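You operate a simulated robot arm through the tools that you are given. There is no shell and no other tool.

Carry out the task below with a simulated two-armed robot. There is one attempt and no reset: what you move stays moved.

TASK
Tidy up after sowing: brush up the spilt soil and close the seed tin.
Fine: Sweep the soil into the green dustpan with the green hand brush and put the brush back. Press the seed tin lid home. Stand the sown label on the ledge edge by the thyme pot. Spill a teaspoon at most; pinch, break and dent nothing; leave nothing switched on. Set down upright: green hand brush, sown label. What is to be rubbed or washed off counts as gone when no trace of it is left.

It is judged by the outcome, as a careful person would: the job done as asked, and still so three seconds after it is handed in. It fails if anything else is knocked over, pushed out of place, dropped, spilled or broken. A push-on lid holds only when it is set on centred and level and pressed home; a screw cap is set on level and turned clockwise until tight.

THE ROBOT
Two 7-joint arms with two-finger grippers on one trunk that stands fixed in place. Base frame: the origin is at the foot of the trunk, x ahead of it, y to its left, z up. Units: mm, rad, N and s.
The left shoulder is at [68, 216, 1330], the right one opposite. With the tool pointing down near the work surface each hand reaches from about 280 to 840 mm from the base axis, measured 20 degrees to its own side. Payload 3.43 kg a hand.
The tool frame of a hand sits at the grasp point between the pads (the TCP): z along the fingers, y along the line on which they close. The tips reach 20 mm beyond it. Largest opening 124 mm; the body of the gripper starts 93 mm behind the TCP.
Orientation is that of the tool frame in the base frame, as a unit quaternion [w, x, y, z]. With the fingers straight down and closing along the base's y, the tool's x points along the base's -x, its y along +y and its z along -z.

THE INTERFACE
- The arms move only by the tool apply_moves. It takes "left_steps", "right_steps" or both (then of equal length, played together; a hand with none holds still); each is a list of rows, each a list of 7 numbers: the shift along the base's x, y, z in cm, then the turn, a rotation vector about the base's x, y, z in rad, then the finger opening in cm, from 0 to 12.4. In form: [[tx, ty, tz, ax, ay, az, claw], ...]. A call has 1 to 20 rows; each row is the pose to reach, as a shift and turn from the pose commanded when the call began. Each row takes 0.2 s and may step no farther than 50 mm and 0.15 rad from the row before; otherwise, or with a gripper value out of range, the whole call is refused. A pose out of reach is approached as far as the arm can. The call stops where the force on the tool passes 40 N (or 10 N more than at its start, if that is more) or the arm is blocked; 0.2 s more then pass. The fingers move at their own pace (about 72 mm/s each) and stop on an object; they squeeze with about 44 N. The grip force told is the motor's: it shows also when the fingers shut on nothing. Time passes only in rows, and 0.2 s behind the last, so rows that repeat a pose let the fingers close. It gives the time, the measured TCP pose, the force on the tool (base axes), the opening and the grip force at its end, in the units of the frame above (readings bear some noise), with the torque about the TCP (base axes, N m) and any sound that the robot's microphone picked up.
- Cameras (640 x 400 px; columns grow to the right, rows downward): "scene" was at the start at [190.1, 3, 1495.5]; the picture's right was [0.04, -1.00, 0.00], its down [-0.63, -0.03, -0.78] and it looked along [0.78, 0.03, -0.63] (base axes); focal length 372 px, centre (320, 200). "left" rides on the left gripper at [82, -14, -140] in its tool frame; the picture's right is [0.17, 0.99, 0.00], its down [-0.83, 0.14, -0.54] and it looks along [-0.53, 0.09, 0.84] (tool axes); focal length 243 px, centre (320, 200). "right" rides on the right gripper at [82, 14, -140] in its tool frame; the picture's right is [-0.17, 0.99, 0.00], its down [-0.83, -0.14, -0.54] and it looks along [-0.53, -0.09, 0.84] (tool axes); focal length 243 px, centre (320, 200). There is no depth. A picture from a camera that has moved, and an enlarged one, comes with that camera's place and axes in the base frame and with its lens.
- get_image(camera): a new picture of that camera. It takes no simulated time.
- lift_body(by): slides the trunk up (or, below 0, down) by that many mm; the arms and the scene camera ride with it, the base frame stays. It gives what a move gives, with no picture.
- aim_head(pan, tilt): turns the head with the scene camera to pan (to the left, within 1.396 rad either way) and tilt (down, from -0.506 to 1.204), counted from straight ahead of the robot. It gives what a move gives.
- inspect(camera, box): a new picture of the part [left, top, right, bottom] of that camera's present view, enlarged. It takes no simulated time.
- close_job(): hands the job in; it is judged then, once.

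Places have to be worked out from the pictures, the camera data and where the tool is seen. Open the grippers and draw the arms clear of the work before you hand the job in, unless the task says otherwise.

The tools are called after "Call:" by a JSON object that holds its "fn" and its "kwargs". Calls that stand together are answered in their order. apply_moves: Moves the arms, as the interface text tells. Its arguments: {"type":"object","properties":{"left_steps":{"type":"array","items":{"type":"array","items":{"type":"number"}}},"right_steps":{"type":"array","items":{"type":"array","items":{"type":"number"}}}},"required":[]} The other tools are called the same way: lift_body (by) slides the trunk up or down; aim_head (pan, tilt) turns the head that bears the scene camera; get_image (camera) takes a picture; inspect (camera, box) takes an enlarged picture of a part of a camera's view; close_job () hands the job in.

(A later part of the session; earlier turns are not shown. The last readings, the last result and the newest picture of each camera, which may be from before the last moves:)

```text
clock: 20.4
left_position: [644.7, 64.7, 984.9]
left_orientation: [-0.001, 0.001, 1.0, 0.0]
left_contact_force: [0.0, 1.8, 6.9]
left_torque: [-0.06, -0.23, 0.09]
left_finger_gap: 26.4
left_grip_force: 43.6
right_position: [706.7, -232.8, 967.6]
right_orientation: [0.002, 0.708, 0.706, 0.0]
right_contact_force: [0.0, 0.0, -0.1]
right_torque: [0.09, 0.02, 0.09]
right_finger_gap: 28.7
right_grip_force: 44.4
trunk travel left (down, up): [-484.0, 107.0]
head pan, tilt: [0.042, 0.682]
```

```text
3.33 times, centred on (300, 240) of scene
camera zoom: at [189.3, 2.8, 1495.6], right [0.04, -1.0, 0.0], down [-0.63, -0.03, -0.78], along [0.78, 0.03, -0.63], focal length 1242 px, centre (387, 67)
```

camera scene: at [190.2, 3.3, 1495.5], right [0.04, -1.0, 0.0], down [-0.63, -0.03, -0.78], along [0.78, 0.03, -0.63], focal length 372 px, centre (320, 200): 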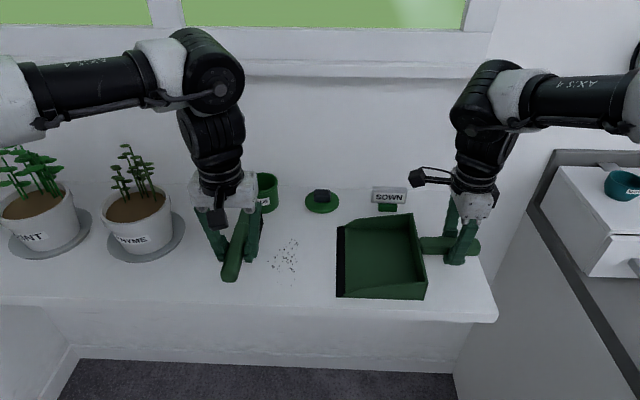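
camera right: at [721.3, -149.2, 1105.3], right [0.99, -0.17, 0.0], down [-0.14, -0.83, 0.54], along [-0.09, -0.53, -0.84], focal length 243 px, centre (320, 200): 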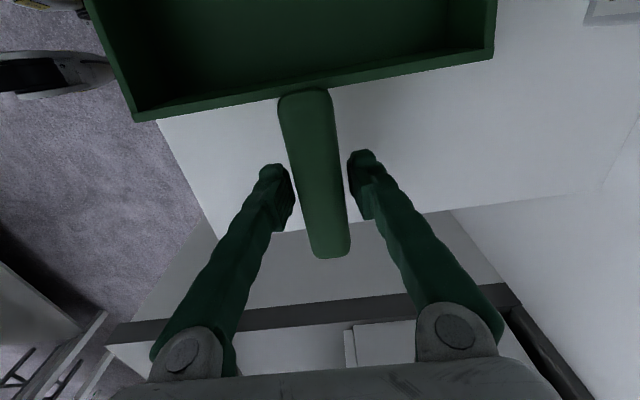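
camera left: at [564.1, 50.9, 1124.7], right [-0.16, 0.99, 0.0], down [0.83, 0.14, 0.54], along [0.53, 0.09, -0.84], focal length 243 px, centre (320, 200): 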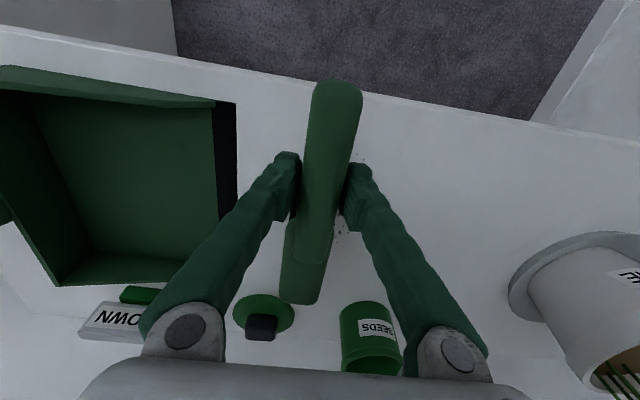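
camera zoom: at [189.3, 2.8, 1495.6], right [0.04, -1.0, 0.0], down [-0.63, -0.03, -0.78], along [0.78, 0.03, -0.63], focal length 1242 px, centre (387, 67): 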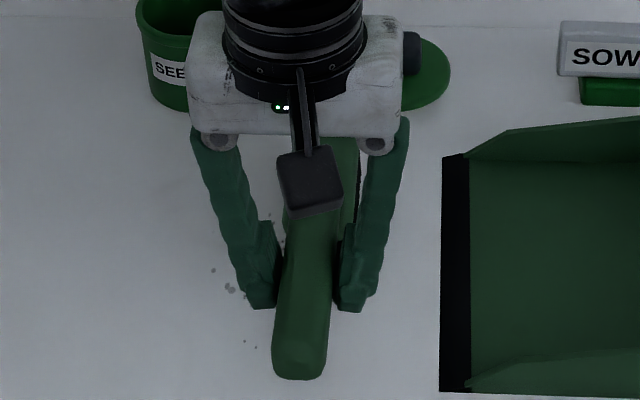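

Some grains remain behind the brush at their old places, and the torque says the pressure sits at the near end of the bristles. I lift the brush straight up to see what happened to the grains underneath.

Call:
{"fn": "apply_moves", "kwargs": {"left_steps": [[0, 0, 1.5, 0, 0, 0, 2.0], [0, 2, 4, 0, 0, 0, 2.0], [0, 5, 6, 0, 0, 0, 2.0], [0, 9, 8, 0, 0, 0, 2.0], [0, 12, 8, 0, 0, 0, 2.0]]}}

Call:
{"fn": "get_image", "kwargs": {"camera": "left"}}

Call:
{"fn": "inspect", "kwargs": {"camera": "scene", "box": [240, 190, 360, 290]}}

```text
clock: 21.6
left_position: [644.4, 184.7, 1062.8]
left_orientation: [-0.001, 0.001, 1.0, 0.0]
left_contact_force: [0.9, 0.2, -1.5]
left_torque: [-0.06, 0.07, 0.03]
left_finger_gap: 26.8
left_grip_force: 44.8
right_position: [706.3, -232.8, 966.2]
right_orientation: [0.001, 0.708, 0.706, 0.0]
right_contact_force: [-0.3, 0.4, 0.0]
right_torque: [0.3, -0.05, 0.01]
right_finger_gap: 28.7
right_grip_force: 44.0
trunk travel left (down, up): [-484.0, 107.0]
head pan, tilt: [0.042, 0.682]
```

```text
taken
camera left: at [564.5, 171.6, 1203.1], right [-0.16, 0.99, 0.0], down [0.83, 0.14, 0.54], along [0.53, 0.09, -0.84], focal length 243 px, centre (320, 200)
```

left: 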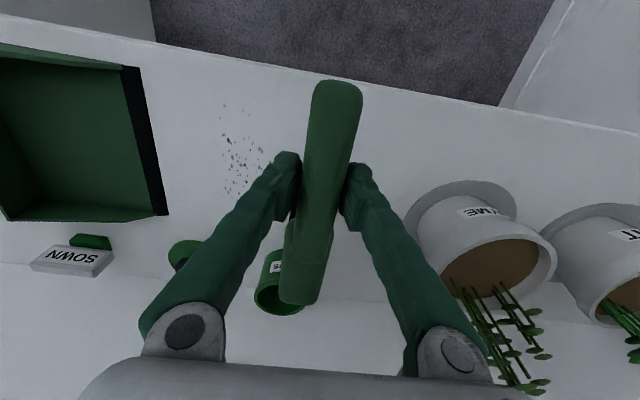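

```text
4.00 times, centred on (300, 240) of scene
camera zoom: at [190.0, 3.9, 1495.5], right [0.04, -1.0, 0.0], down [-0.63, -0.03, -0.78], along [0.78, 0.03, -0.63], focal length 1490 px, centre (400, 40)
```

zoom: 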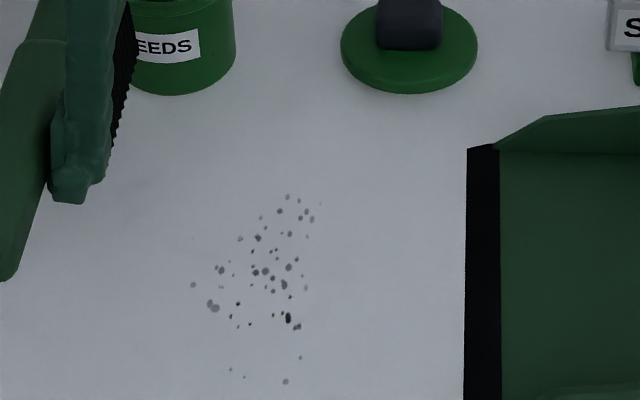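

The spots the bristles passed over have faded but not vanished, so strokes thin the soil and it will take several full strokes ending in the pan. I set the brush down again left of the dirt with a slight nose-down pitch, to find where the bristles sit flat.

Call:
{"fn": "apply_moves", "kwargs": {"left_steps": [[0, -1, -3, 0, 0, 0, 2.0], [0, -1, -6, 0, 0.02, 0, 2.0], [0, -1, -7.4, 0, 0.02, 0, 2.0], [0, -1, -7.7, 0, 0.02, 0, 2.0], [0, -1, -7.8, 0, 0.02, 0, 2.0], [0, -1, -7.8, 0, 0.02, 0, 2.0]]}}

```text
clock: 23.0
left_position: [646.6, 175.8, 987.0]
left_orientation: [-0.009, 0.002, 1.0, 0.001]
left_contact_force: [1.5, -0.3, 1.4]
left_torque: [-0.08, -0.33, -0.03]
left_finger_gap: 26.7
left_grip_force: 44.1
right_position: [706.2, -231.8, 966.6]
right_orientation: [0.001, 0.708, 0.706, 0.0]
right_contact_force: [-0.1, 0.5, -0.7]
right_torque: [-0.05, -0.02, 0.0]
right_finger_gap: 28.8
right_grip_force: 44.0
trunk travel left (down, up): [-484.0, 107.0]
head pan, tilt: [0.042, 0.682]
```

At 0.02 rad nose-down the contact is at the far end (x≈130 mm ahead). I halve the pitch and press slightly to check for even contact.

Call:
{"fn": "apply_moves", "kwargs": {"left_steps": [[0, 0, 0.02, 0, -0.009, 0, 2.0], [0, 0, -0.1, 0, -0.009, 0, 2.0], [0, 0, -0.1, 0, -0.009, 0, 2.0]]}}

```text
clock: 23.8
left_position: [644.9, 176.8, 985.4]
left_orientation: [-0.006, -0.001, 1.0, 0.0]
left_contact_force: [-0.4, 0.4, 1.5]
left_torque: [0.02, -0.17, 0.13]
left_finger_gap: 26.7
left_grip_force: 44.0
right_position: [707.9, -233.2, 965.9]
right_orientation: [0.002, 0.708, 0.706, 0.0]
right_contact_force: [-0.1, -0.3, -0.6]
right_torque: [-0.03, 0.0, 0.0]
right_finger_gap: 28.8
right_grip_force: 44.5
trunk travel left (down, up): [-484.0, 107.0]
head pan, tilt: [0.042, 0.682]
```

Contact is now even (centre about 80 mm ahead of the grip). I press a touch more and make a full stroke up to just before the lip.

Call:
{"fn": "apply_moves", "kwargs": {"left_steps": [[0, -0.5, -0.06, 0, 0, 0, 2.0], [0, -1.5, -0.08, 0, 0, 0, 2.0], [0, -2.5, -0.08, 0, 0, 0, 2.0], [0, -3.5, -0.08, 0, 0, 0, 2.0], [0, -4.5, -0.08, 0, 0, 0, 2.0], [0, -5.5, -0.08, 0, 0, 0, 2.0], [0, -6.5, -0.08, 0, 0, 0, 2.0], [0, -7.5, -0.08, 0, 0, 0, 2.0], [0, -8.5, -0.08, 0, 0, 0, 2.0], [0, -9.5, -0.08, 0, 0, 0, 2.0], [0, -10.5, -0.08, 0, 0, 0, 2.0], [0, -11.5, -0.08, 0, 0, 0, 2.0], [0, -12.5, -0.08, 0, 0, 0, 2.0], [0, -13.5, -0.08, 0, 0, 0, 2.0], [0, -14.3, -0.08, 0, 0, 0, 2.0], [0, -15, -0.08, 0, 0, 0, 2.0]]}}

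Call:
{"fn": "get_image", "kwargs": {"camera": "left"}}

Call:
{"fn": "inspect", "kwargs": {"camera": "scene", "box": [240, 190, 360, 290]}}

```text
clock: 27.2
left_position: [645.8, 25.5, 984.3]
left_orientation: [-0.006, 0.002, 1.0, 0.0]
left_contact_force: [-0.1, 0.0, -1.5]
left_torque: [-0.02, 0.09, 0.0]
left_finger_gap: 26.4
left_grip_force: 44.1
right_position: [707.9, -232.1, 966.1]
right_orientation: [0.0, 0.708, 0.706, 0.0]
right_contact_force: [-0.4, 0.7, -0.6]
right_torque: [0.2, -0.01, 0.02]
right_finger_gap: 28.9
right_grip_force: 43.9
trunk travel left (down, up): [-484.0, 107.0]
head pan, tilt: [0.042, 0.682]
```

```text
taken
camera left: at [566.3, 11.2, 1126.1], right [-0.16, 0.99, 0.0], down [0.84, 0.14, 0.53], along [0.52, 0.09, -0.85], focal length 243 px, centre (320, 200)
```

left: 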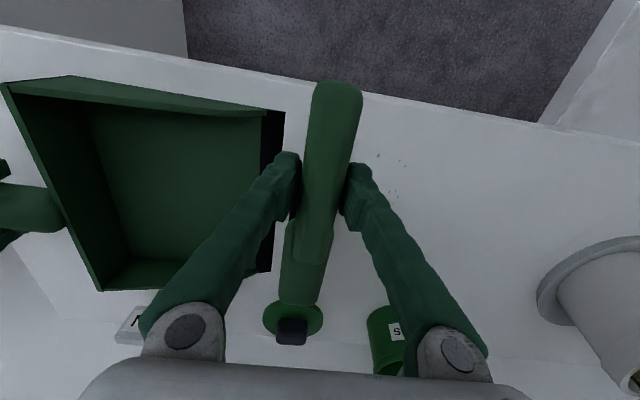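

```text
4.00 times, centred on (300, 240) of scene
camera zoom: at [190.1, 2.7, 1495.5], right [0.04, -1.0, 0.0], down [-0.63, -0.03, -0.78], along [0.78, 0.03, -0.63], focal length 1490 px, centre (400, 40)
```

zoom: 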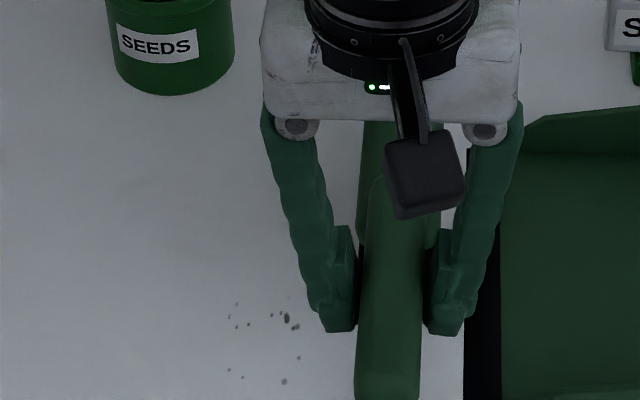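

All spots within the bristle range are gone; only those nearer than x≈685 remain. I now take the brush over the lip, raised 5 mm, into the pan to finish the stroke.

Call:
{"fn": "apply_moves", "kwargs": {"left_steps": [[0, -0.3, 0.3, 0, 0, 0, 2.0], [0, -0.8, 0.5, 0, 0, 0, 2.0], [0, -1.6, 0.55, 0, 0, 0, 2.0], [0, -2.4, 0.55, 0, 0, 0, 2.0], [0, -3.2, 0.55, 0, 0, 0, 2.0], [0, -4.0, 0.55, 0, 0, 0, 2.0], [0, -5.0, 0.55, 0, 0, 0, 2.0], [0, -6.0, 0.55, 0, 0, 0, 2.0]]}}

```text
clock: 29.0
left_position: [692.3, 50.0, 1007.4]
left_orientation: [-0.009, -0.086, 0.996, -0.039]
left_contact_force: [0.5, -0.1, -0.8]
left_torque: [-0.02, 0.1, 0.03]
left_finger_gap: 26.5
left_grip_force: 44.0
right_position: [707.7, -232.0, 965.8]
right_orientation: [0.002, 0.708, 0.706, 0.0]
right_contact_force: [-0.5, 0.8, -0.3]
right_torque: [0.07, 0.02, 0.0]
right_finger_gap: 28.9
right_grip_force: 43.7
trunk travel left (down, up): [-484.0, 107.0]
head pan, tilt: [0.042, 0.682]
stopped in row 8 (left hand): the arm was blocked; the commanded pose is now the measured one
```

The left arm was blocked and swung off its line. I look at the scene before doing anything more.

Call:
{"fn": "get_image", "kwargs": {"camera": "scene"}}

Call:
{"fn": "get_image", "kwargs": {"camera": "left"}}

Call:
{"fn": "get_image", "kwargs": {"camera": "right"}}

```text
taken
camera scene: at [190.3, 3.6, 1495.4], right [0.04, -1.0, 0.0], down [-0.63, -0.03, -0.78], along [0.78, 0.03, -0.63], focal length 372 px, centre (320, 200)
```

scene: 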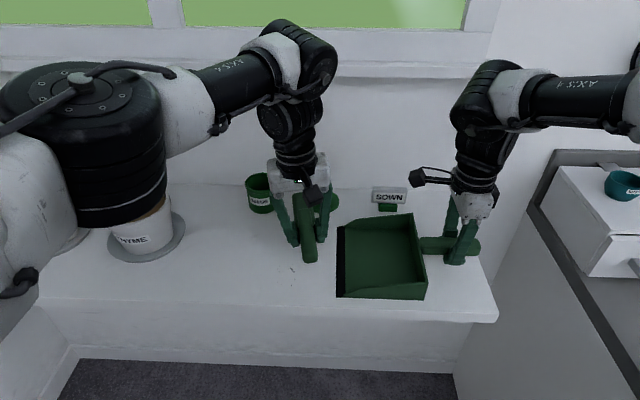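

```text
taken
camera left: at [617.2, 32.9, 1150.7], right [-0.33, 0.94, -0.07], down [0.8, 0.32, 0.51], along [0.5, 0.11, -0.86], focal length 243 px, centre (320, 200)
```

left: 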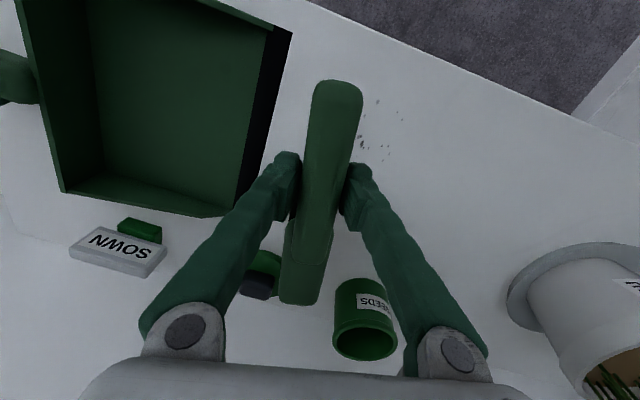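

```text
taken
camera right: at [721.5, -149.0, 1105.3], right [0.99, -0.17, 0.0], down [-0.14, -0.83, 0.54], along [-0.09, -0.53, -0.84], focal length 243 px, centre (320, 200)
```

right: 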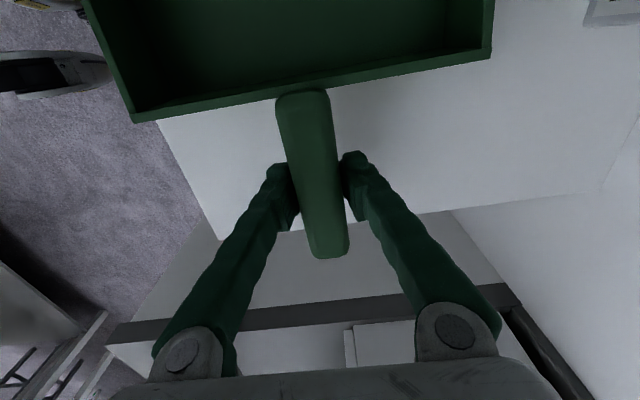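

The left elbow swung round and the hand tipped, but everything on the ledge is still in place. I lift the brush a little, level the hand again, and then test which yaw lets it go further right.

Call:
{"fn": "apply_moves", "kwargs": {"left_steps": [[0, 0, 1, 0.02, 0, 0, 2.0], [0, 0, 2, 0.04, 0, 0, 2.0], [0, 0, 3, 0.06, 0, 0, 2.0], [0, 0, 4, 0.079, 0, 0, 2.0], [0, 0, 4, 0.079, 0, 0, 2.0]]}}

Call:
{"fn": "get_image", "kwargs": {"camera": "scene"}}

```text
clock: 30.1
left_position: [717.9, 128.9, 1046.9]
left_orientation: [-0.01, -0.151, 0.988, -0.006]
left_contact_force: [-1.1, 0.2, -1.0]
left_torque: [-0.02, 0.09, 0.01]
left_finger_gap: 26.5
left_grip_force: 44.2
right_position: [706.6, -231.9, 966.1]
right_orientation: [0.003, 0.708, 0.706, 0.0]
right_contact_force: [-0.5, -1.0, 2.2]
right_torque: [0.26, -0.38, -0.04]
right_finger_gap: 28.7
right_grip_force: 43.7
trunk travel left (down, up): [-484.0, 107.0]
head pan, tilt: [0.042, 0.682]
stopped in row 5 (left hand): the arm was blocked; the commanded pose is now the measured one
```

```text
taken
camera scene: at [190.0, 3.8, 1495.5], right [0.04, -1.0, 0.0], down [-0.63, -0.03, -0.78], along [0.78, 0.03, -0.63], focal length 372 px, centre (320, 200)
```

scene: 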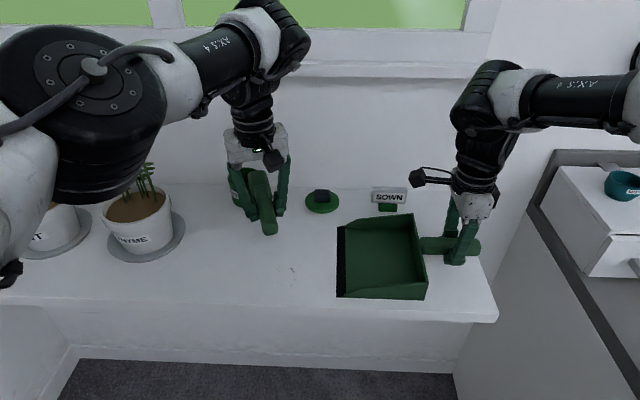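

The hand drifted again towards the tin. I check the tin and brush before moving.

Call:
{"fn": "inspect", "kwargs": {"camera": "scene", "box": [200, 110, 360, 240]}}

Call:
{"fn": "get_image", "kwargs": {"camera": "left"}}

```text
3.08 times, centred on (280, 175) of scene
camera zoom: at [190.0, 3.8, 1495.5], right [0.04, -1.0, 0.0], down [-0.63, -0.03, -0.78], along [0.78, 0.03, -0.63], focal length 1146 px, centre (443, 277)
```

zoom: 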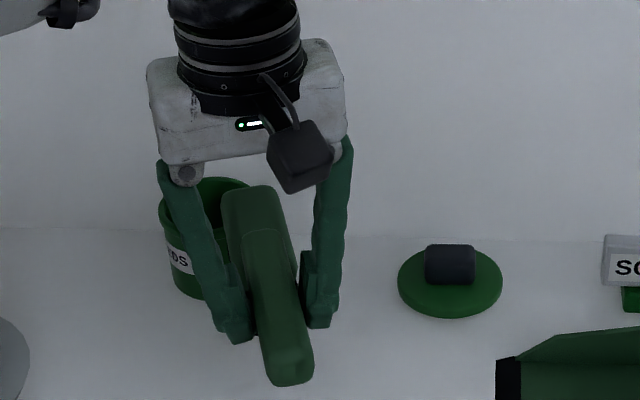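

```text
taken
camera left: at [647.7, 92.9, 1188.9], right [-0.45, 0.89, -0.01], down [0.76, 0.39, 0.52], along [0.47, 0.23, -0.85], focal length 243 px, centre (320, 200)
```

left: 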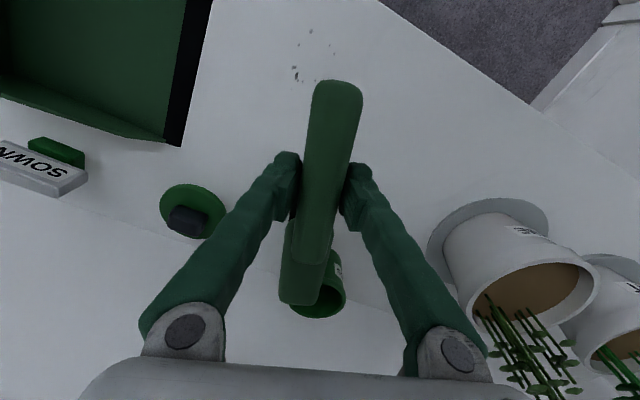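

The tin has been nudged about 4 cm to the left by the drifting brush, though it still stands upright; I will restore it later. First I lift the brush straight up, clear of the tin.

Call:
{"fn": "apply_moves", "kwargs": {"left_steps": [[0, 0, 1, 0, 0, 0, 2.0], [0, 0, 2, 0, 0, 0, 2.0], [0, 0, 3, 0, 0, 0, 2.0]]}}

Call:
{"fn": "get_image", "kwargs": {"camera": "scene"}}

```text
clock: 30.9
left_position: [719.8, 134.0, 1079.8]
left_orientation: [-0.009, -0.156, 0.988, -0.011]
left_contact_force: [-0.3, -0.5, -0.9]
left_torque: [-0.01, 0.11, 0.0]
left_finger_gap: 26.6
left_grip_force: 44.1
right_position: [706.4, -233.8, 966.9]
right_orientation: [0.001, 0.708, 0.706, 0.0]
right_contact_force: [0.2, 0.5, 1.3]
right_torque: [-0.02, -0.01, -0.04]
right_finger_gap: 28.5
right_grip_force: 44.4
trunk travel left (down, up): [-484.0, 107.0]
head pan, tilt: [0.042, 0.682]
```

```text
taken
camera scene: at [190.0, 2.8, 1495.5], right [0.04, -1.0, 0.0], down [-0.63, -0.03, -0.78], along [0.78, 0.03, -0.63], focal length 372 px, centre (320, 200)
```

scene: 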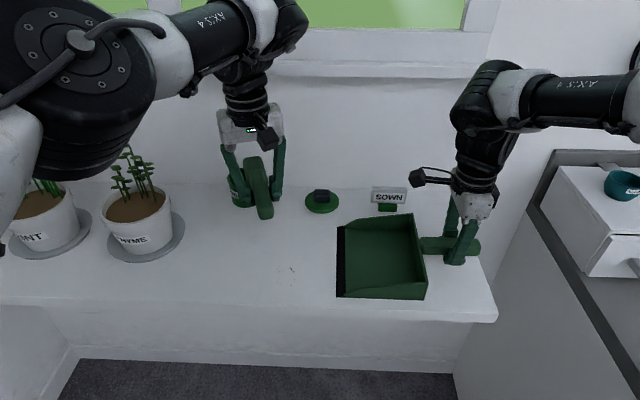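

It tracks again. I draw the brush back towards me, away from the tin, and bring its yaw back to square.

Call:
{"fn": "apply_moves", "kwargs": {"left_steps": [[-2, 0, 0, 0, 0, 0, 2.0], [-4, 0, 0, 0, 0, 0, 2.0], [-6, 0.5, 0, 0, 0, -0.07, 2.0], [-8, 1, 0, 0, 0, -0.14, 2.0], [-10, 1.5, 0, 0, 0, -0.21, 2.0], [-11, 2, 0, 0, 0, -0.28, 2.0]]}}

Call:
{"fn": "get_image", "kwargs": {"camera": "scene"}}

Call:
{"fn": "inspect", "kwargs": {"camera": "scene", "box": [200, 150, 360, 270]}}

```text
clock: 32.3
left_position: [606.9, 144.2, 1077.2]
left_orientation: [-0.01, -0.008, 1.0, -0.006]
left_contact_force: [-0.4, 0.0, -2.4]
left_torque: [0.01, 0.06, 0.03]
left_finger_gap: 26.7
left_grip_force: 43.8
right_position: [707.2, -231.6, 966.4]
right_orientation: [0.002, 0.709, 0.705, 0.0]
right_contact_force: [-0.8, -0.6, 1.9]
right_torque: [-0.01, -0.11, -0.02]
right_finger_gap: 28.7
right_grip_force: 44.3
trunk travel left (down, up): [-484.0, 107.0]
head pan, tilt: [0.042, 0.682]
```

```text
taken
camera scene: at [189.9, 3.2, 1495.5], right [0.04, -1.0, 0.0], down [-0.63, -0.03, -0.78], along [0.78, 0.03, -0.63], focal length 372 px, centre (320, 200)
```

scene: 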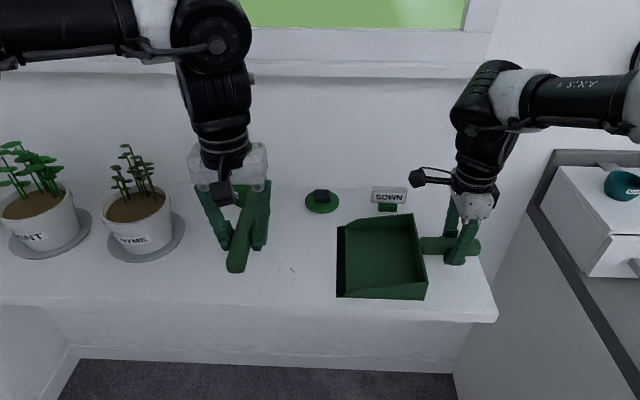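

```text
3.33 times, centred on (280, 210) of scene
camera zoom: at [189.9, 3.2, 1495.5], right [0.04, -1.0, 0.0], down [-0.63, -0.03, -0.78], along [0.78, 0.03, -0.63], focal length 1242 px, centre (453, 167)
```

zoom: 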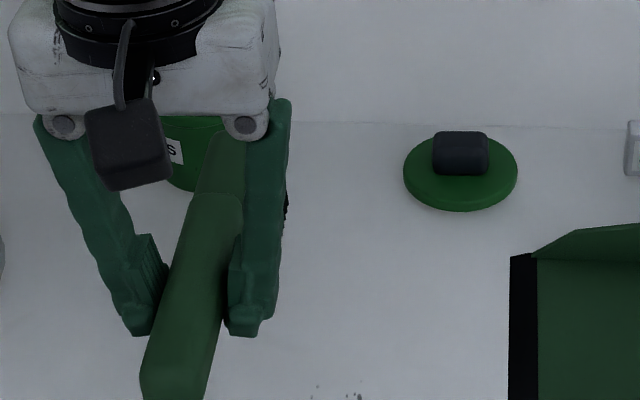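

The arm is back in its usual posture. I test in the air, well above everything, how far right the left hand can carry the brush at this nearer x.

Call:
{"fn": "apply_moves", "kwargs": {"left_steps": [[0, -2, 1, 0, 0, 0, 2.0], [0, -4, 2, 0, 0, 0, 2.0], [0, -6, 2, 0, 0, 0, 2.0], [0, -8, 2, 0, 0, 0, 2.0], [0, -10, 2, 0, 0, 0, 2.0], [0, -11, 2, 0, 0, 0, 2.0]]}}

Call:
{"fn": "get_image", "kwargs": {"camera": "scene"}}

```text
clock: 33.7
left_position: [609.1, 36.0, 1097.2]
left_orientation: [-0.01, -0.01, 1.0, -0.007]
left_contact_force: [0.1, 1.2, -1.3]
left_torque: [0.0, 0.06, 0.02]
left_finger_gap: 26.7
left_grip_force: 44.1
right_position: [707.2, -233.1, 966.1]
right_orientation: [0.001, 0.708, 0.706, 0.0]
right_contact_force: [-0.2, -0.5, 0.3]
right_torque: [-0.03, 0.0, 0.06]
right_finger_gap: 28.7
right_grip_force: 43.7
trunk travel left (down, up): [-484.0, 107.0]
head pan, tilt: [0.042, 0.682]
```

```text
taken
camera scene: at [190.0, 2.9, 1495.5], right [0.04, -1.0, 0.0], down [-0.63, -0.03, -0.78], along [0.78, 0.03, -0.63], focal length 372 px, centre (320, 200)
```

scene: 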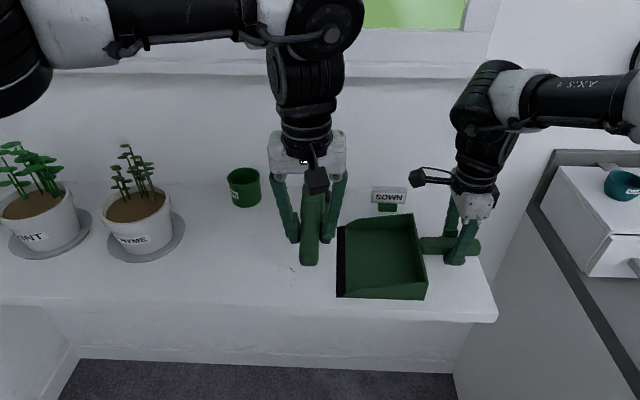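

Good so far, and the tin is now visible, upright, near (244,188) in the picture. I go on in small steps.

Call:
{"fn": "apply_moves", "kwargs": {"left_steps": [[0, -1.5, 0, 0, 0, 0, 2.0], [0, -3, 0, 0, 0, 0, 2.0]]}}

```text
clock: 34.3
left_position: [608.8, 5.7, 1099.3]
left_orientation: [-0.01, -0.009, 1.0, -0.006]
left_contact_force: [-1.2, -0.3, -0.5]
left_torque: [0.01, 0.09, 0.02]
left_finger_gap: 26.3
left_grip_force: 44.0
right_position: [707.0, -233.5, 966.9]
right_orientation: [0.002, 0.708, 0.706, 0.0]
right_contact_force: [0.1, -1.1, 1.5]
right_torque: [-0.04, -0.06, 0.05]
right_finger_gap: 29.0
right_grip_force: 44.1
trunk travel left (down, up): [-484.0, 107.0]
head pan, tilt: [0.042, 0.682]
```

It tracks cleanly to y≈6. I continue a little further.

Call:
{"fn": "apply_moves", "kwargs": {"left_steps": [[0, -1, 0, 0, 0, 0, 2.0], [0, -2, 0, 0, 0, 0, 2.0]]}}

Call:
{"fn": "get_image", "kwargs": {"camera": "scene"}}

```text
clock: 34.9
left_position: [610.2, -14.2, 1098.9]
left_orientation: [-0.01, -0.011, 1.0, -0.007]
left_contact_force: [-0.3, 0.1, -0.8]
left_torque: [-0.01, 0.06, -0.01]
left_finger_gap: 26.7
left_grip_force: 44.3
right_position: [707.4, -232.2, 965.4]
right_orientation: [0.002, 0.708, 0.706, 0.0]
right_contact_force: [-0.3, -0.5, 2.3]
right_torque: [-0.03, -0.03, 0.05]
right_finger_gap: 28.8
right_grip_force: 44.2
trunk travel left (down, up): [-484.0, 107.0]
head pan, tilt: [0.042, 0.682]
```

```text
taken
camera scene: at [190.0, 2.7, 1495.5], right [0.04, -1.0, 0.0], down [-0.63, -0.03, -0.78], along [0.78, 0.03, -0.63], focal length 372 px, centre (320, 200)
```

scene: 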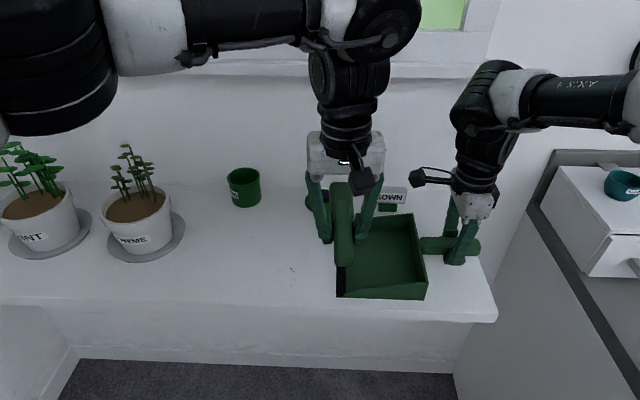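

Going much further right would bring the left elbow towards the head. Instead I take the brush back left and slide the held pan 6 cm towards the dirt, to be put back afterwards, so the strokes can end inside it.

Call:
{"fn": "apply_moves", "kwargs": {"left_steps": [[0, 4, 0, 0, 0, 0, 2.0], [-0.5, 8, 0, 0, 0, 0, 2.0], [-1, 12, 0, 0, 0, 0, 2.0], [-1.5, 16, 0, 0, 0, 0, 2.0], [-2.3, 19.4, 0, 0, 0, 0, 2.0], [-2.3, 19.4, -2, 0, 0, 0, 2.0]], "right_steps": [[0, 0, 0.1, 0, 0, 0, 2.5], [0, 0.5, 0.1, 0, 0, 0, 2.5], [0, 1.2, 0.1, 0, 0, 0, 2.5], [0, 2.0, 0.1, 0, 0, 0, 2.5], [0, 2.5, 0.1, 0, 0, 0, 2.5], [0, 2.5, 0.1, 0, 0, 0, 2.5]]}}

Call:
{"fn": "get_image", "kwargs": {"camera": "scene"}}

Call:
{"fn": "inspect", "kwargs": {"camera": "scene", "box": [200, 150, 360, 300]}}

```text
clock: 36.3
left_position: [585.6, 179.4, 1078.8]
left_orientation: [-0.01, -0.01, 1.0, -0.007]
left_contact_force: [-0.4, 0.5, -1.2]
left_torque: [0.01, 0.1, 0.01]
left_finger_gap: 26.5
left_grip_force: 44.6
right_position: [708.9, -208.6, 966.6]
right_orientation: [0.002, 0.708, 0.706, -0.001]
right_contact_force: [-0.2, 0.3, 0.7]
right_torque: [-0.15, 0.0, -0.02]
right_finger_gap: 28.5
right_grip_force: 43.9
trunk travel left (down, up): [-484.0, 107.0]
head pan, tilt: [0.042, 0.682]
```

```text
taken
camera scene: at [191.4, 2.2, 1495.3], right [0.04, -1.0, 0.0], down [-0.63, -0.03, -0.78], along [0.78, 0.03, -0.63], focal length 372 px, centre (320, 200)
```

scene: 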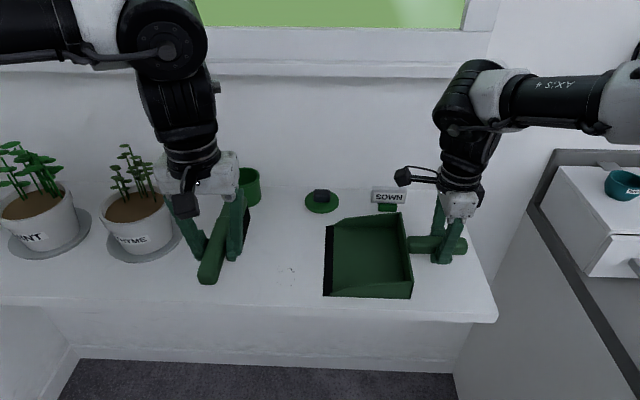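

```text
2.67 times, centred on (280, 225) of scene
camera zoom: at [191.4, 2.2, 1495.3], right [0.04, -1.0, 0.0], down [-0.63, -0.03, -0.78], along [0.78, 0.03, -0.63], focal length 993 px, centre (427, 133)
```

zoom: 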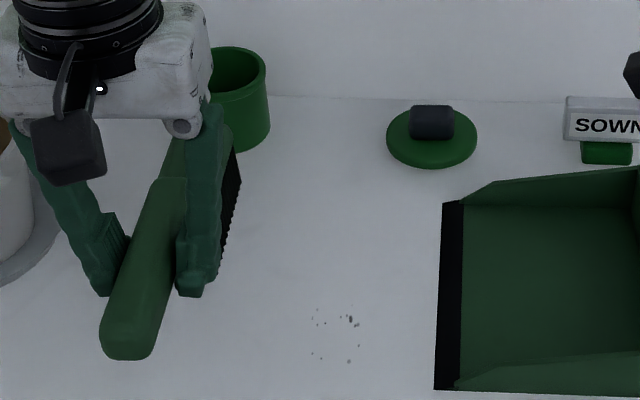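

The pan slides cleanly with the hand. I slide it a further 3.5 cm, so the lip is at y≈54, and bring the brush, re-levelled, down close to the surface left of the remaining specks.

Call:
{"fn": "apply_moves", "kwargs": {"left_steps": [[0, 0, -2, 0.005, -0.003, 0, 2.0], [0, 0, -4, 0.01, -0.006, 0, 2.0], [0, 0, -6, 0.014, -0.008, 0, 2.0], [0, 0, -7.5, 0.014, -0.008, 0, 2.0], [0, -0.5, -8.5, 0.014, -0.008, 0, 2.0], [0, -0.5, -9.1, 0.014, -0.008, 0, 2.0]], "right_steps": [[0, 0.6, 0, 0, 0, 0, 2.5], [0, 1.2, 0, 0, 0, 0, 2.5], [0, 1.8, 0, 0, 0, 0, 2.5], [0, 2.4, 0, 0, 0, 0, 2.5], [0, 3.0, 0, 0, 0, 0, 2.5], [0, 3.5, 0, 0, 0, 0, 2.5]]}}

Call:
{"fn": "get_image", "kwargs": {"camera": "scene"}}

```text
clock: 37.7
left_position: [585.2, 174.6, 987.9]
left_orientation: [-0.005, -0.01, 1.0, 0.001]
left_contact_force: [0.2, -0.1, -0.5]
left_torque: [-0.02, 0.11, -0.04]
left_finger_gap: 26.5
left_grip_force: 43.8
right_position: [709.2, -172.8, 966.9]
right_orientation: [0.001, 0.708, 0.706, 0.0]
right_contact_force: [-1.0, -0.1, 0.6]
right_torque: [-0.23, 0.0, 0.02]
right_finger_gap: 28.9
right_grip_force: 44.0
trunk travel left (down, up): [-484.0, 107.0]
head pan, tilt: [0.042, 0.682]
```

```text
taken
camera scene: at [190.3, 3.5, 1495.5], right [0.04, -1.0, 0.0], down [-0.63, -0.03, -0.78], along [0.78, 0.03, -0.63], focal length 372 px, centre (320, 200)
```

scene: 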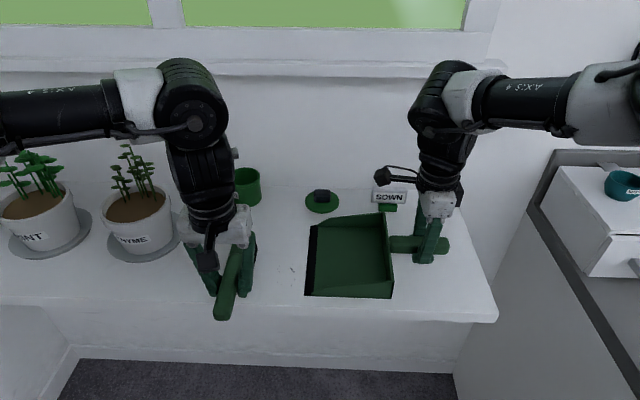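

I lower the brush the last few millimetres to touch the surface and read the contact.

Call:
{"fn": "apply_moves", "kwargs": {"left_steps": [[0, 0, -0.15, 0, 0, 0, 2.0], [0, 0, -0.3, 0, 0, 0, 2.0], [0, 0, -0.35, 0, 0, 0, 2.0]]}}

```text
clock: 38.5
left_position: [584.6, 172.9, 985.9]
left_orientation: [-0.005, -0.008, 1.0, 0.001]
left_contact_force: [-0.3, -0.4, 7.9]
left_torque: [-0.07, -1.23, 0.06]
left_finger_gap: 26.4
left_grip_force: 44.0
right_position: [706.8, -173.9, 967.1]
right_orientation: [0.002, 0.708, 0.706, 0.0]
right_contact_force: [-0.2, 0.3, 0.8]
right_torque: [-0.17, 0.01, 0.02]
right_finger_gap: 28.8
right_grip_force: 44.1
trunk travel left (down, up): [-484.0, 107.0]
head pan, tilt: [0.042, 0.682]
```

The contact is at the far end again, so the brush has tipped slightly nose-down in the grip. I pitch it up by 0.01 rad and check again.

Call:
{"fn": "apply_moves", "kwargs": {"left_steps": [[0, 0, 0.05, 0, -0.006, 0, 2.0], [0, 0, 0.0, 0, -0.012, 0, 2.0], [0, 0, 0.0, 0, -0.012, 0, 2.0]]}}

```text
clock: 39.3
left_position: [584.4, 174.2, 985.6]
left_orientation: [0.001, -0.008, 1.0, 0.001]
left_contact_force: [-1.4, 0.4, 6.5]
left_torque: [-0.07, -0.1, -0.02]
left_finger_gap: 26.5
left_grip_force: 44.5
right_position: [706.5, -173.3, 967.5]
right_orientation: [0.001, 0.708, 0.706, 0.0]
right_contact_force: [-0.4, 0.4, 0.6]
right_torque: [-0.2, 0.01, 0.02]
right_finger_gap: 28.9
right_grip_force: 43.6
trunk travel left (down, up): [-484.0, 107.0]
head pan, tilt: [0.042, 0.682]
```

Now the near end carries it, so I take the middle setting and start the diagonal stroke towards the pan.

Call:
{"fn": "apply_moves", "kwargs": {"left_steps": [[0, 0, 0.0, 0, 0.005, 0, 2.0], [0, 0, -0.03, 0, 0.006, 0, 2.0]]}}

```text
clock: 39.9
left_position: [585.4, 173.9, 984.8]
left_orientation: [-0.001, -0.01, 1.0, 0.001]
left_contact_force: [-0.1, -0.5, 11.3]
left_torque: [-0.03, -0.49, 0.02]
left_finger_gap: 26.2
left_grip_force: 44.3
right_position: [706.7, -173.7, 968.0]
right_orientation: [0.001, 0.708, 0.706, 0.001]
right_contact_force: [-0.5, 0.4, 0.3]
right_torque: [-0.2, 0.01, 0.02]
right_finger_gap: 28.8
right_grip_force: 44.2
trunk travel left (down, up): [-484.0, 107.0]
head pan, tilt: [0.042, 0.682]
```

I sweep up to just before the lip, drifting slightly to +x so as to clear the pan's near wall.

Call:
{"fn": "apply_moves", "kwargs": {"left_steps": [[0, -1, 0, 0, 0.002, 0, 2.0], [0, -2, 0, 0, 0.002, 0, 2.0], [0, -3, 0, 0, 0.002, 0, 2.0], [0, -4, 0, 0, 0.002, 0, 2.0], [0, -5, 0, 0, 0.002, 0, 2.0], [0.1, -6, 0, 0, 0.002, 0, 2.0], [0.3, -7, 0, 0, 0.002, 0, 2.0], [0.6, -8, 0, 0, 0.002, 0, 2.0], [0.9, -9, 0, 0, 0.002, 0, 2.0]]}}

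Call:
{"fn": "inspect", "kwargs": {"camera": "scene", "box": [220, 180, 380, 310]}}

Call:
{"fn": "get_image", "kwargs": {"camera": "left"}}

```text
clock: 41.9
left_position: [594.4, 85.5, 984.6]
left_orientation: [-0.003, -0.009, 1.0, 0.001]
left_contact_force: [-1.9, 4.4, 13.7]
left_torque: [0.06, -0.43, 0.19]
left_finger_gap: 26.5
left_grip_force: 44.0
right_position: [707.1, -173.3, 968.9]
right_orientation: [0.001, 0.708, 0.706, 0.0]
right_contact_force: [0.0, 0.1, 0.1]
right_torque: [-0.2, -0.03, 0.01]
right_finger_gap: 28.6
right_grip_force: 43.8
trunk travel left (down, up): [-484.0, 107.0]
head pan, tilt: [0.042, 0.682]
```

```text
3.08 times, centred on (300, 245) of scene
camera zoom: at [188.6, 2.9, 1495.6], right [0.04, -1.0, 0.0], down [-0.63, -0.03, -0.78], along [0.78, 0.03, -0.63], focal length 1146 px, centre (382, 62)
```

zoom: 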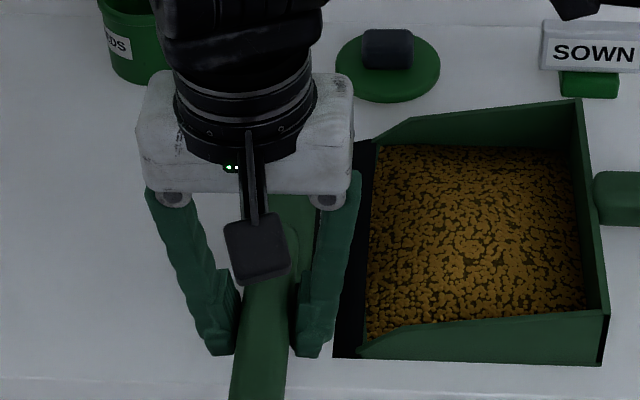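

```text
taken
camera left: at [514.1, 68.7, 1125.6], right [-0.18, 0.98, 0.0], down [0.83, 0.15, 0.53], along [0.52, 0.1, -0.85], focal length 243 px, centre (320, 200)
```

left: 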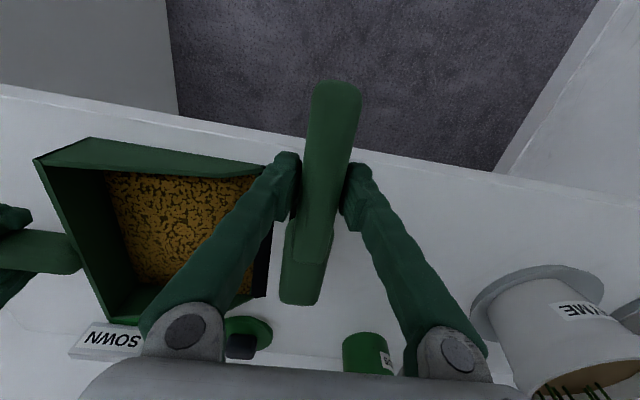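

The pan now holds the soil and the specks before the brush are gone. I lift the brush straight up, move it back left, and check for traces.

Call:
{"fn": "apply_moves", "kwargs": {"left_steps": [[0, 0.3, 0.5, 0, 0, 0, 2.0], [0, 0.6, 2, 0, 0, 0, 2.0], [0, 2, 4, 0, 0, 0, 2.0], [0, 5, 6, 0, 0, 0, 2.0], [0, 9, 8, 0, 0, 0, 2.0], [0, 13, 9, 0, 0, 0, 2.0], [0, 16, 9, 0, 0, 0, 2.0]]}}

Call:
{"fn": "inspect", "kwargs": {"camera": "scene", "box": [220, 180, 400, 310]}}

Call:
{"fn": "get_image", "kwargs": {"camera": "left"}}

Call:
{"fn": "get_image", "kwargs": {"camera": "scene"}}

```text
clock: 43.5
left_position: [594.7, 248.5, 1074.8]
left_orientation: [-0.003, -0.009, 1.0, 0.0]
left_contact_force: [-0.3, 0.7, 0.3]
left_torque: [-0.02, 0.05, 0.0]
left_finger_gap: 26.3
left_grip_force: 44.1
right_position: [706.5, -172.1, 966.9]
right_orientation: [0.002, 0.708, 0.706, -0.001]
right_contact_force: [-1.0, -0.2, 0.4]
right_torque: [0.05, -0.02, 0.04]
right_finger_gap: 28.8
right_grip_force: 43.8
trunk travel left (down, up): [-484.0, 107.0]
head pan, tilt: [0.042, 0.682]
```

```text
3.08 times, centred on (310, 245) of scene
camera zoom: at [190.0, 4.1, 1495.4], right [0.04, -1.0, 0.0], down [-0.63, -0.03, -0.78], along [0.78, 0.03, -0.63], focal length 1146 px, centre (351, 62)
```

zoom: 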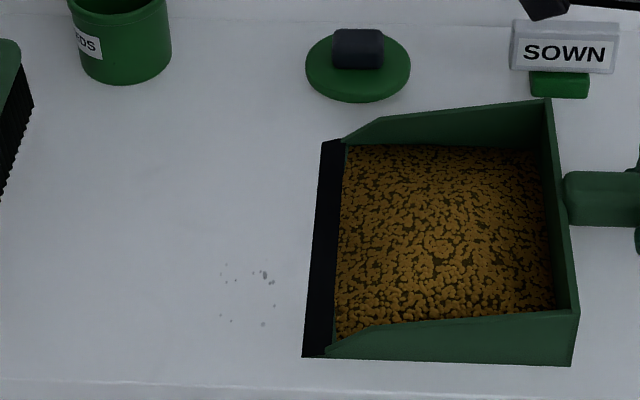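

```text
taken
camera left: at [514.4, 231.7, 1214.7], right [-0.18, 0.98, 0.0], down [0.83, 0.15, 0.53], along [0.52, 0.1, -0.85], focal length 243 px, centre (320, 200)
```

left: 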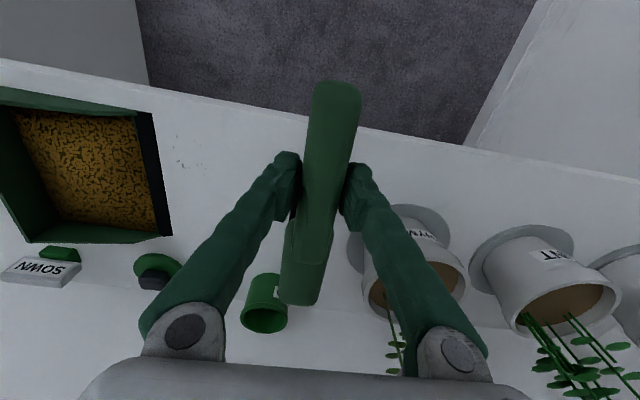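

```text
taken
camera scene: at [190.0, 4.1, 1495.4], right [0.04, -1.0, 0.0], down [-0.63, -0.03, -0.78], along [0.78, 0.03, -0.63], focal length 372 px, centre (320, 200)
```

scene: 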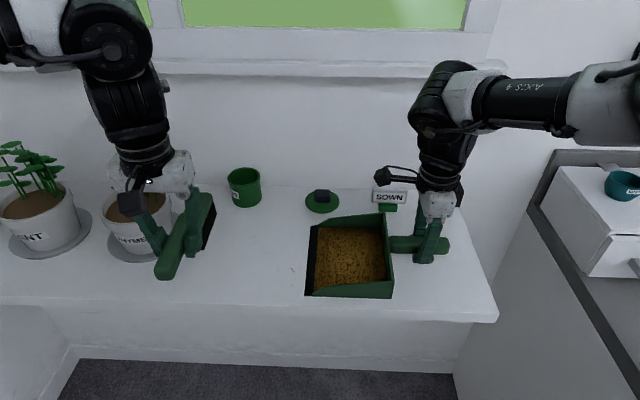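

Faint traces remain at x<685 while the soil sits in the pan. I repeat the stroke over that strip.

Call:
{"fn": "apply_moves", "kwargs": {"left_steps": [[-0.3, -3, -2, 0, 0, 0, 2.0], [-0.6, -6, -5, 0, 0, 0, 2.0], [-0.9, -7.4, -7.5, 0, 0, 0, 2.0], [-0.9, -7.4, -8.6, 0, 0, 0, 2.0], [-0.9, -7.4, -9.0, 0, 0, 0, 2.0], [-0.9, -8.4, -9.05, 0, 0, 0, 2.0], [-0.9, -9.4, -9.05, 0, 0, 0, 2.0], [-0.9, -10.2, -9.05, 0, 0, 0, 2.0], [-0.9, -11, -9.05, 0, 0, 0, 2.0], [-0.9, -11.8, -9.05, 0, 0, 0, 2.0], [-0.9, -12.6, -9.05, 0, 0, 0, 2.0], [-0.8, -13.4, -9.05, 0, 0, 0, 2.0], [-0.6, -14.2, -9.05, 0, 0, 0, 2.0], [-0.4, -15, -9.05, 0, 0, 0, 2.0], [-0.2, -15.8, -9.05, 0, 0, 0, 2.0], [0, -16.4, -9.05, 0, 0, 0, 2.0]]}}

Call:
{"fn": "inspect", "kwargs": {"camera": "scene", "box": [220, 180, 400, 310]}}

```text
clock: 46.9
left_position: [590.9, 80.4, 984.5]
left_orientation: [-0.003, -0.008, 1.0, 0.001]
left_contact_force: [-1.5, 5.5, 18.3]
left_torque: [0.07, -0.67, 0.24]
left_finger_gap: 26.6
left_grip_force: 43.4
right_position: [705.2, -172.4, 968.9]
right_orientation: [0.001, 0.708, 0.706, 0.001]
right_contact_force: [0.0, 0.4, 1.1]
right_torque: [-0.19, 0.0, 0.01]
right_finger_gap: 28.7
right_grip_force: 44.2
trunk travel left (down, up): [-484.0, 107.0]
head pan, tilt: [0.042, 0.682]
```

```text
3.08 times, centred on (310, 245) of scene
camera zoom: at [188.1, 3.3, 1495.8], right [0.04, -1.0, 0.0], down [-0.63, -0.03, -0.78], along [0.78, 0.03, -0.63], focal length 1146 px, centre (351, 62)
```

zoom: 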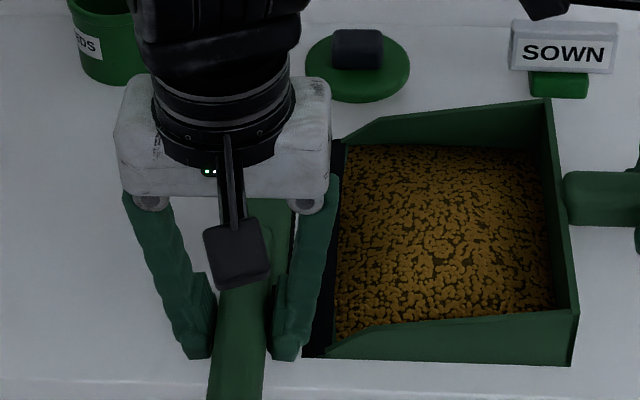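

I lift the brush and look for traces again.

Call:
{"fn": "apply_moves", "kwargs": {"left_steps": [[0, 0.3, 0.5, 0, 0, 0, 2.0], [0, 0.6, 2, 0, 0, 0, 2.0], [0, 3, 4, 0, 0, 0, 2.0], [0, 7, 6, 0, 0, 0, 2.0], [0, 11, 8, 0, 0, 0, 2.0], [0, 15, 9, 0, 0, 0, 2.0]]}}

Call:
{"fn": "inspect", "kwargs": {"camera": "scene", "box": [240, 200, 340, 300]}}

Call:
{"fn": "inspect", "kwargs": {"camera": "left", "box": [120, 80, 320, 260]}}

```text
clock: 48.3
left_position: [595.0, 230.1, 1073.4]
left_orientation: [-0.004, -0.009, 1.0, 0.0]
left_contact_force: [-0.4, 0.0, -1.0]
left_torque: [-0.03, 0.1, -0.01]
left_finger_gap: 26.6
left_grip_force: 44.3
right_position: [706.3, -171.8, 966.2]
right_orientation: [0.002, 0.708, 0.706, -0.001]
right_contact_force: [-0.2, 0.5, 0.2]
right_torque: [0.09, -0.04, 0.04]
right_finger_gap: 28.5
right_grip_force: 44.1
trunk travel left (down, up): [-484.0, 107.0]
head pan, tilt: [0.042, 0.682]
```

```text
4.00 times, centred on (290, 250) of scene
camera zoom: at [189.9, 4.5, 1495.5], right [0.04, -1.0, 0.0], down [-0.63, -0.03, -0.78], along [0.78, 0.03, -0.63], focal length 1490 px, centre (440, 0)
```

zoom: 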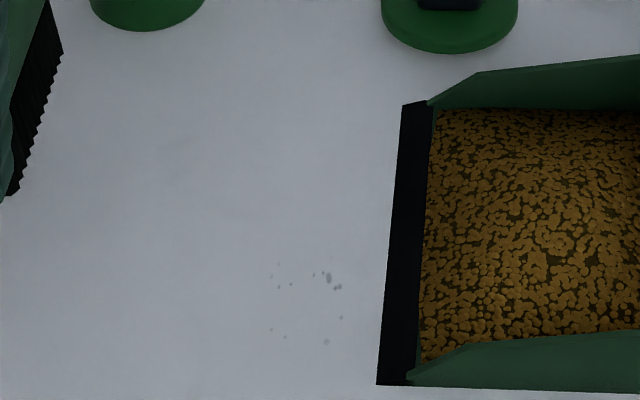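

```text
2.22 times, centred on (220, 170) of left
camera zoom: at [516.1, 214.8, 1215.7], right [-0.18, 0.98, 0.0], down [0.83, 0.15, 0.53], along [0.52, 0.1, -0.85], focal length 539 px, centre (542, 267)
```

zoom: 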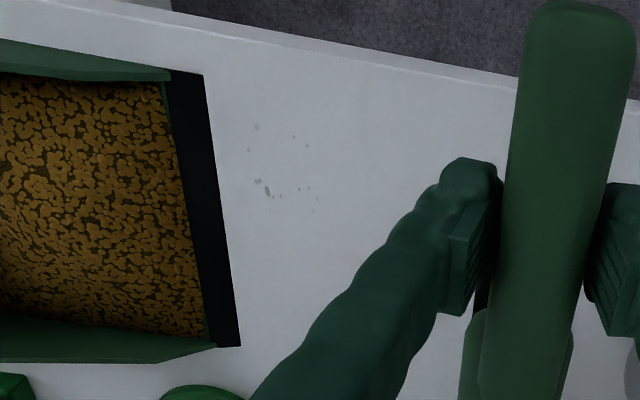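

The traces fade with each stroke. I make two more pan-ward strokes over that strip, lifting between them.

Call:
{"fn": "apply_moves", "kwargs": {"left_steps": [[-0.3, -3, -3, 0, 0, 0, 2.0], [-0.7, -6, -6, 0, 0, 0, 2.0], [-0.8, -7.8, -8.3, 0, 0, 0, 2.0], [-0.8, -7.8, -9.0, 0, 0, 0, 2.0], [-0.8, -8.8, -9.0, 0, 0, 0, 2.0], [-0.8, -9.8, -9.0, 0, 0, 0, 2.0], [-0.8, -10.8, -9.0, 0, 0, 0, 2.0], [-0.8, -11.8, -9.0, 0, 0, 0, 2.0], [-0.8, -12.8, -9.0, 0, 0, 0, 2.0], [-0.6, -13.8, -9.0, 0, 0, 0, 2.0], [-0.3, -14.5, -9.0, 0, 0, 0, 2.0], [-0.6, -13, -7.2, 0, 0, 0, 2.0], [-0.8, -9, -7.0, 0, 0, 0, 2.0], [-0.8, -7.8, -9.0, 0, 0, 0, 2.0], [-0.8, -9, -9.0, 0, 0, 0, 2.0], [-0.8, -10.2, -9.0, 0, 0, 0, 2.0], [-0.8, -11.4, -9.0, 0, 0, 0, 2.0], [-0.7, -12.6, -9.0, 0, 0, 0, 2.0], [-0.5, -13.6, -9.0, 0, 0, 0, 2.0], [-0.3, -14.5, -9.0, 0, 0, 0, 2.0]]}}

Call:
{"fn": "apply_moves", "kwargs": {"left_steps": [[0, 0.3, 0.5, 0, 0, 0, 2.0], [0, 0.6, 2, 0, 0, 0, 2.0], [0, 3, 4, 0, 0, 0, 2.0], [0, 7, 6, 0, 0, 0, 2.0], [0, 11, 8, 0, 0, 0, 2.0], [0, 15, 9, 0, 0, 0, 2.0]]}}

Call:
{"fn": "inspect", "kwargs": {"camera": "scene", "box": [240, 200, 340, 300]}}

Call:
{"fn": "inspect", "kwargs": {"camera": "left", "box": [120, 80, 320, 260]}}

```text
clock: 52.5
left_position: [591.3, 85.9, 982.9]
left_orientation: [-0.004, -0.009, 1.0, 0.001]
left_contact_force: [-1.3, 1.5, 8.3]
left_torque: [0.01, -0.29, 0.16]
left_finger_gap: 26.3
left_grip_force: 44.1
right_position: [706.7, -172.4, 967.0]
right_orientation: [0.001, 0.708, 0.706, 0.001]
right_contact_force: [-1.0, 0.3, -0.1]
right_torque: [-0.2, -0.02, 0.0]
right_finger_gap: 28.4
right_grip_force: 43.8
trunk travel left (down, up): [-484.0, 107.0]
head pan, tilt: [0.042, 0.682]
```

```text
clock: 53.9
left_position: [589.9, 235.6, 1073.0]
left_orientation: [-0.004, -0.009, 1.0, 0.0]
left_contact_force: [0.0, 0.6, -1.4]
left_torque: [-0.03, 0.08, -0.01]
left_finger_gap: 26.4
left_grip_force: 44.2
right_position: [706.2, -172.6, 967.2]
right_orientation: [0.002, 0.709, 0.705, 0.0]
right_contact_force: [-0.6, 0.2, 0.6]
right_torque: [0.08, -0.03, 0.02]
right_finger_gap: 28.8
right_grip_force: 44.0
trunk travel left (down, up): [-484.0, 107.0]
head pan, tilt: [0.042, 0.682]
```

```text
4.00 times, centred on (290, 250) of scene
camera zoom: at [189.7, 4.8, 1495.5], right [0.04, -1.0, 0.0], down [-0.63, -0.03, -0.78], along [0.78, 0.03, -0.63], focal length 1490 px, centre (440, 0)
```

zoom: 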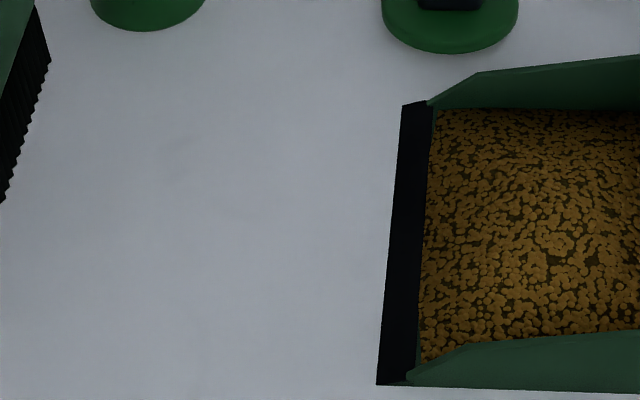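

```text
2.22 times, centred on (220, 170) of left
camera zoom: at [510.2, 220.2, 1214.4], right [-0.18, 0.98, 0.0], down [0.83, 0.15, 0.53], along [0.52, 0.1, -0.85], focal length 539 px, centre (542, 267)
```

zoom: 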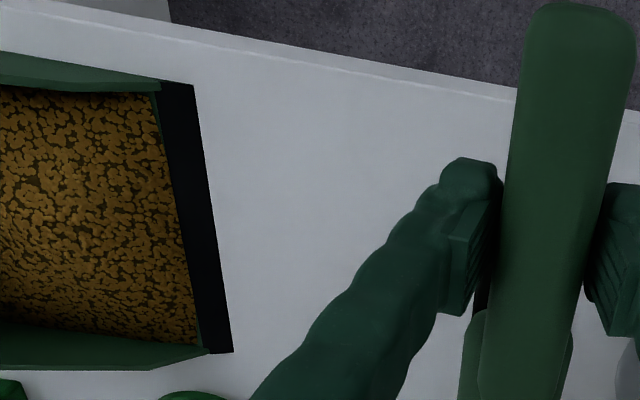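

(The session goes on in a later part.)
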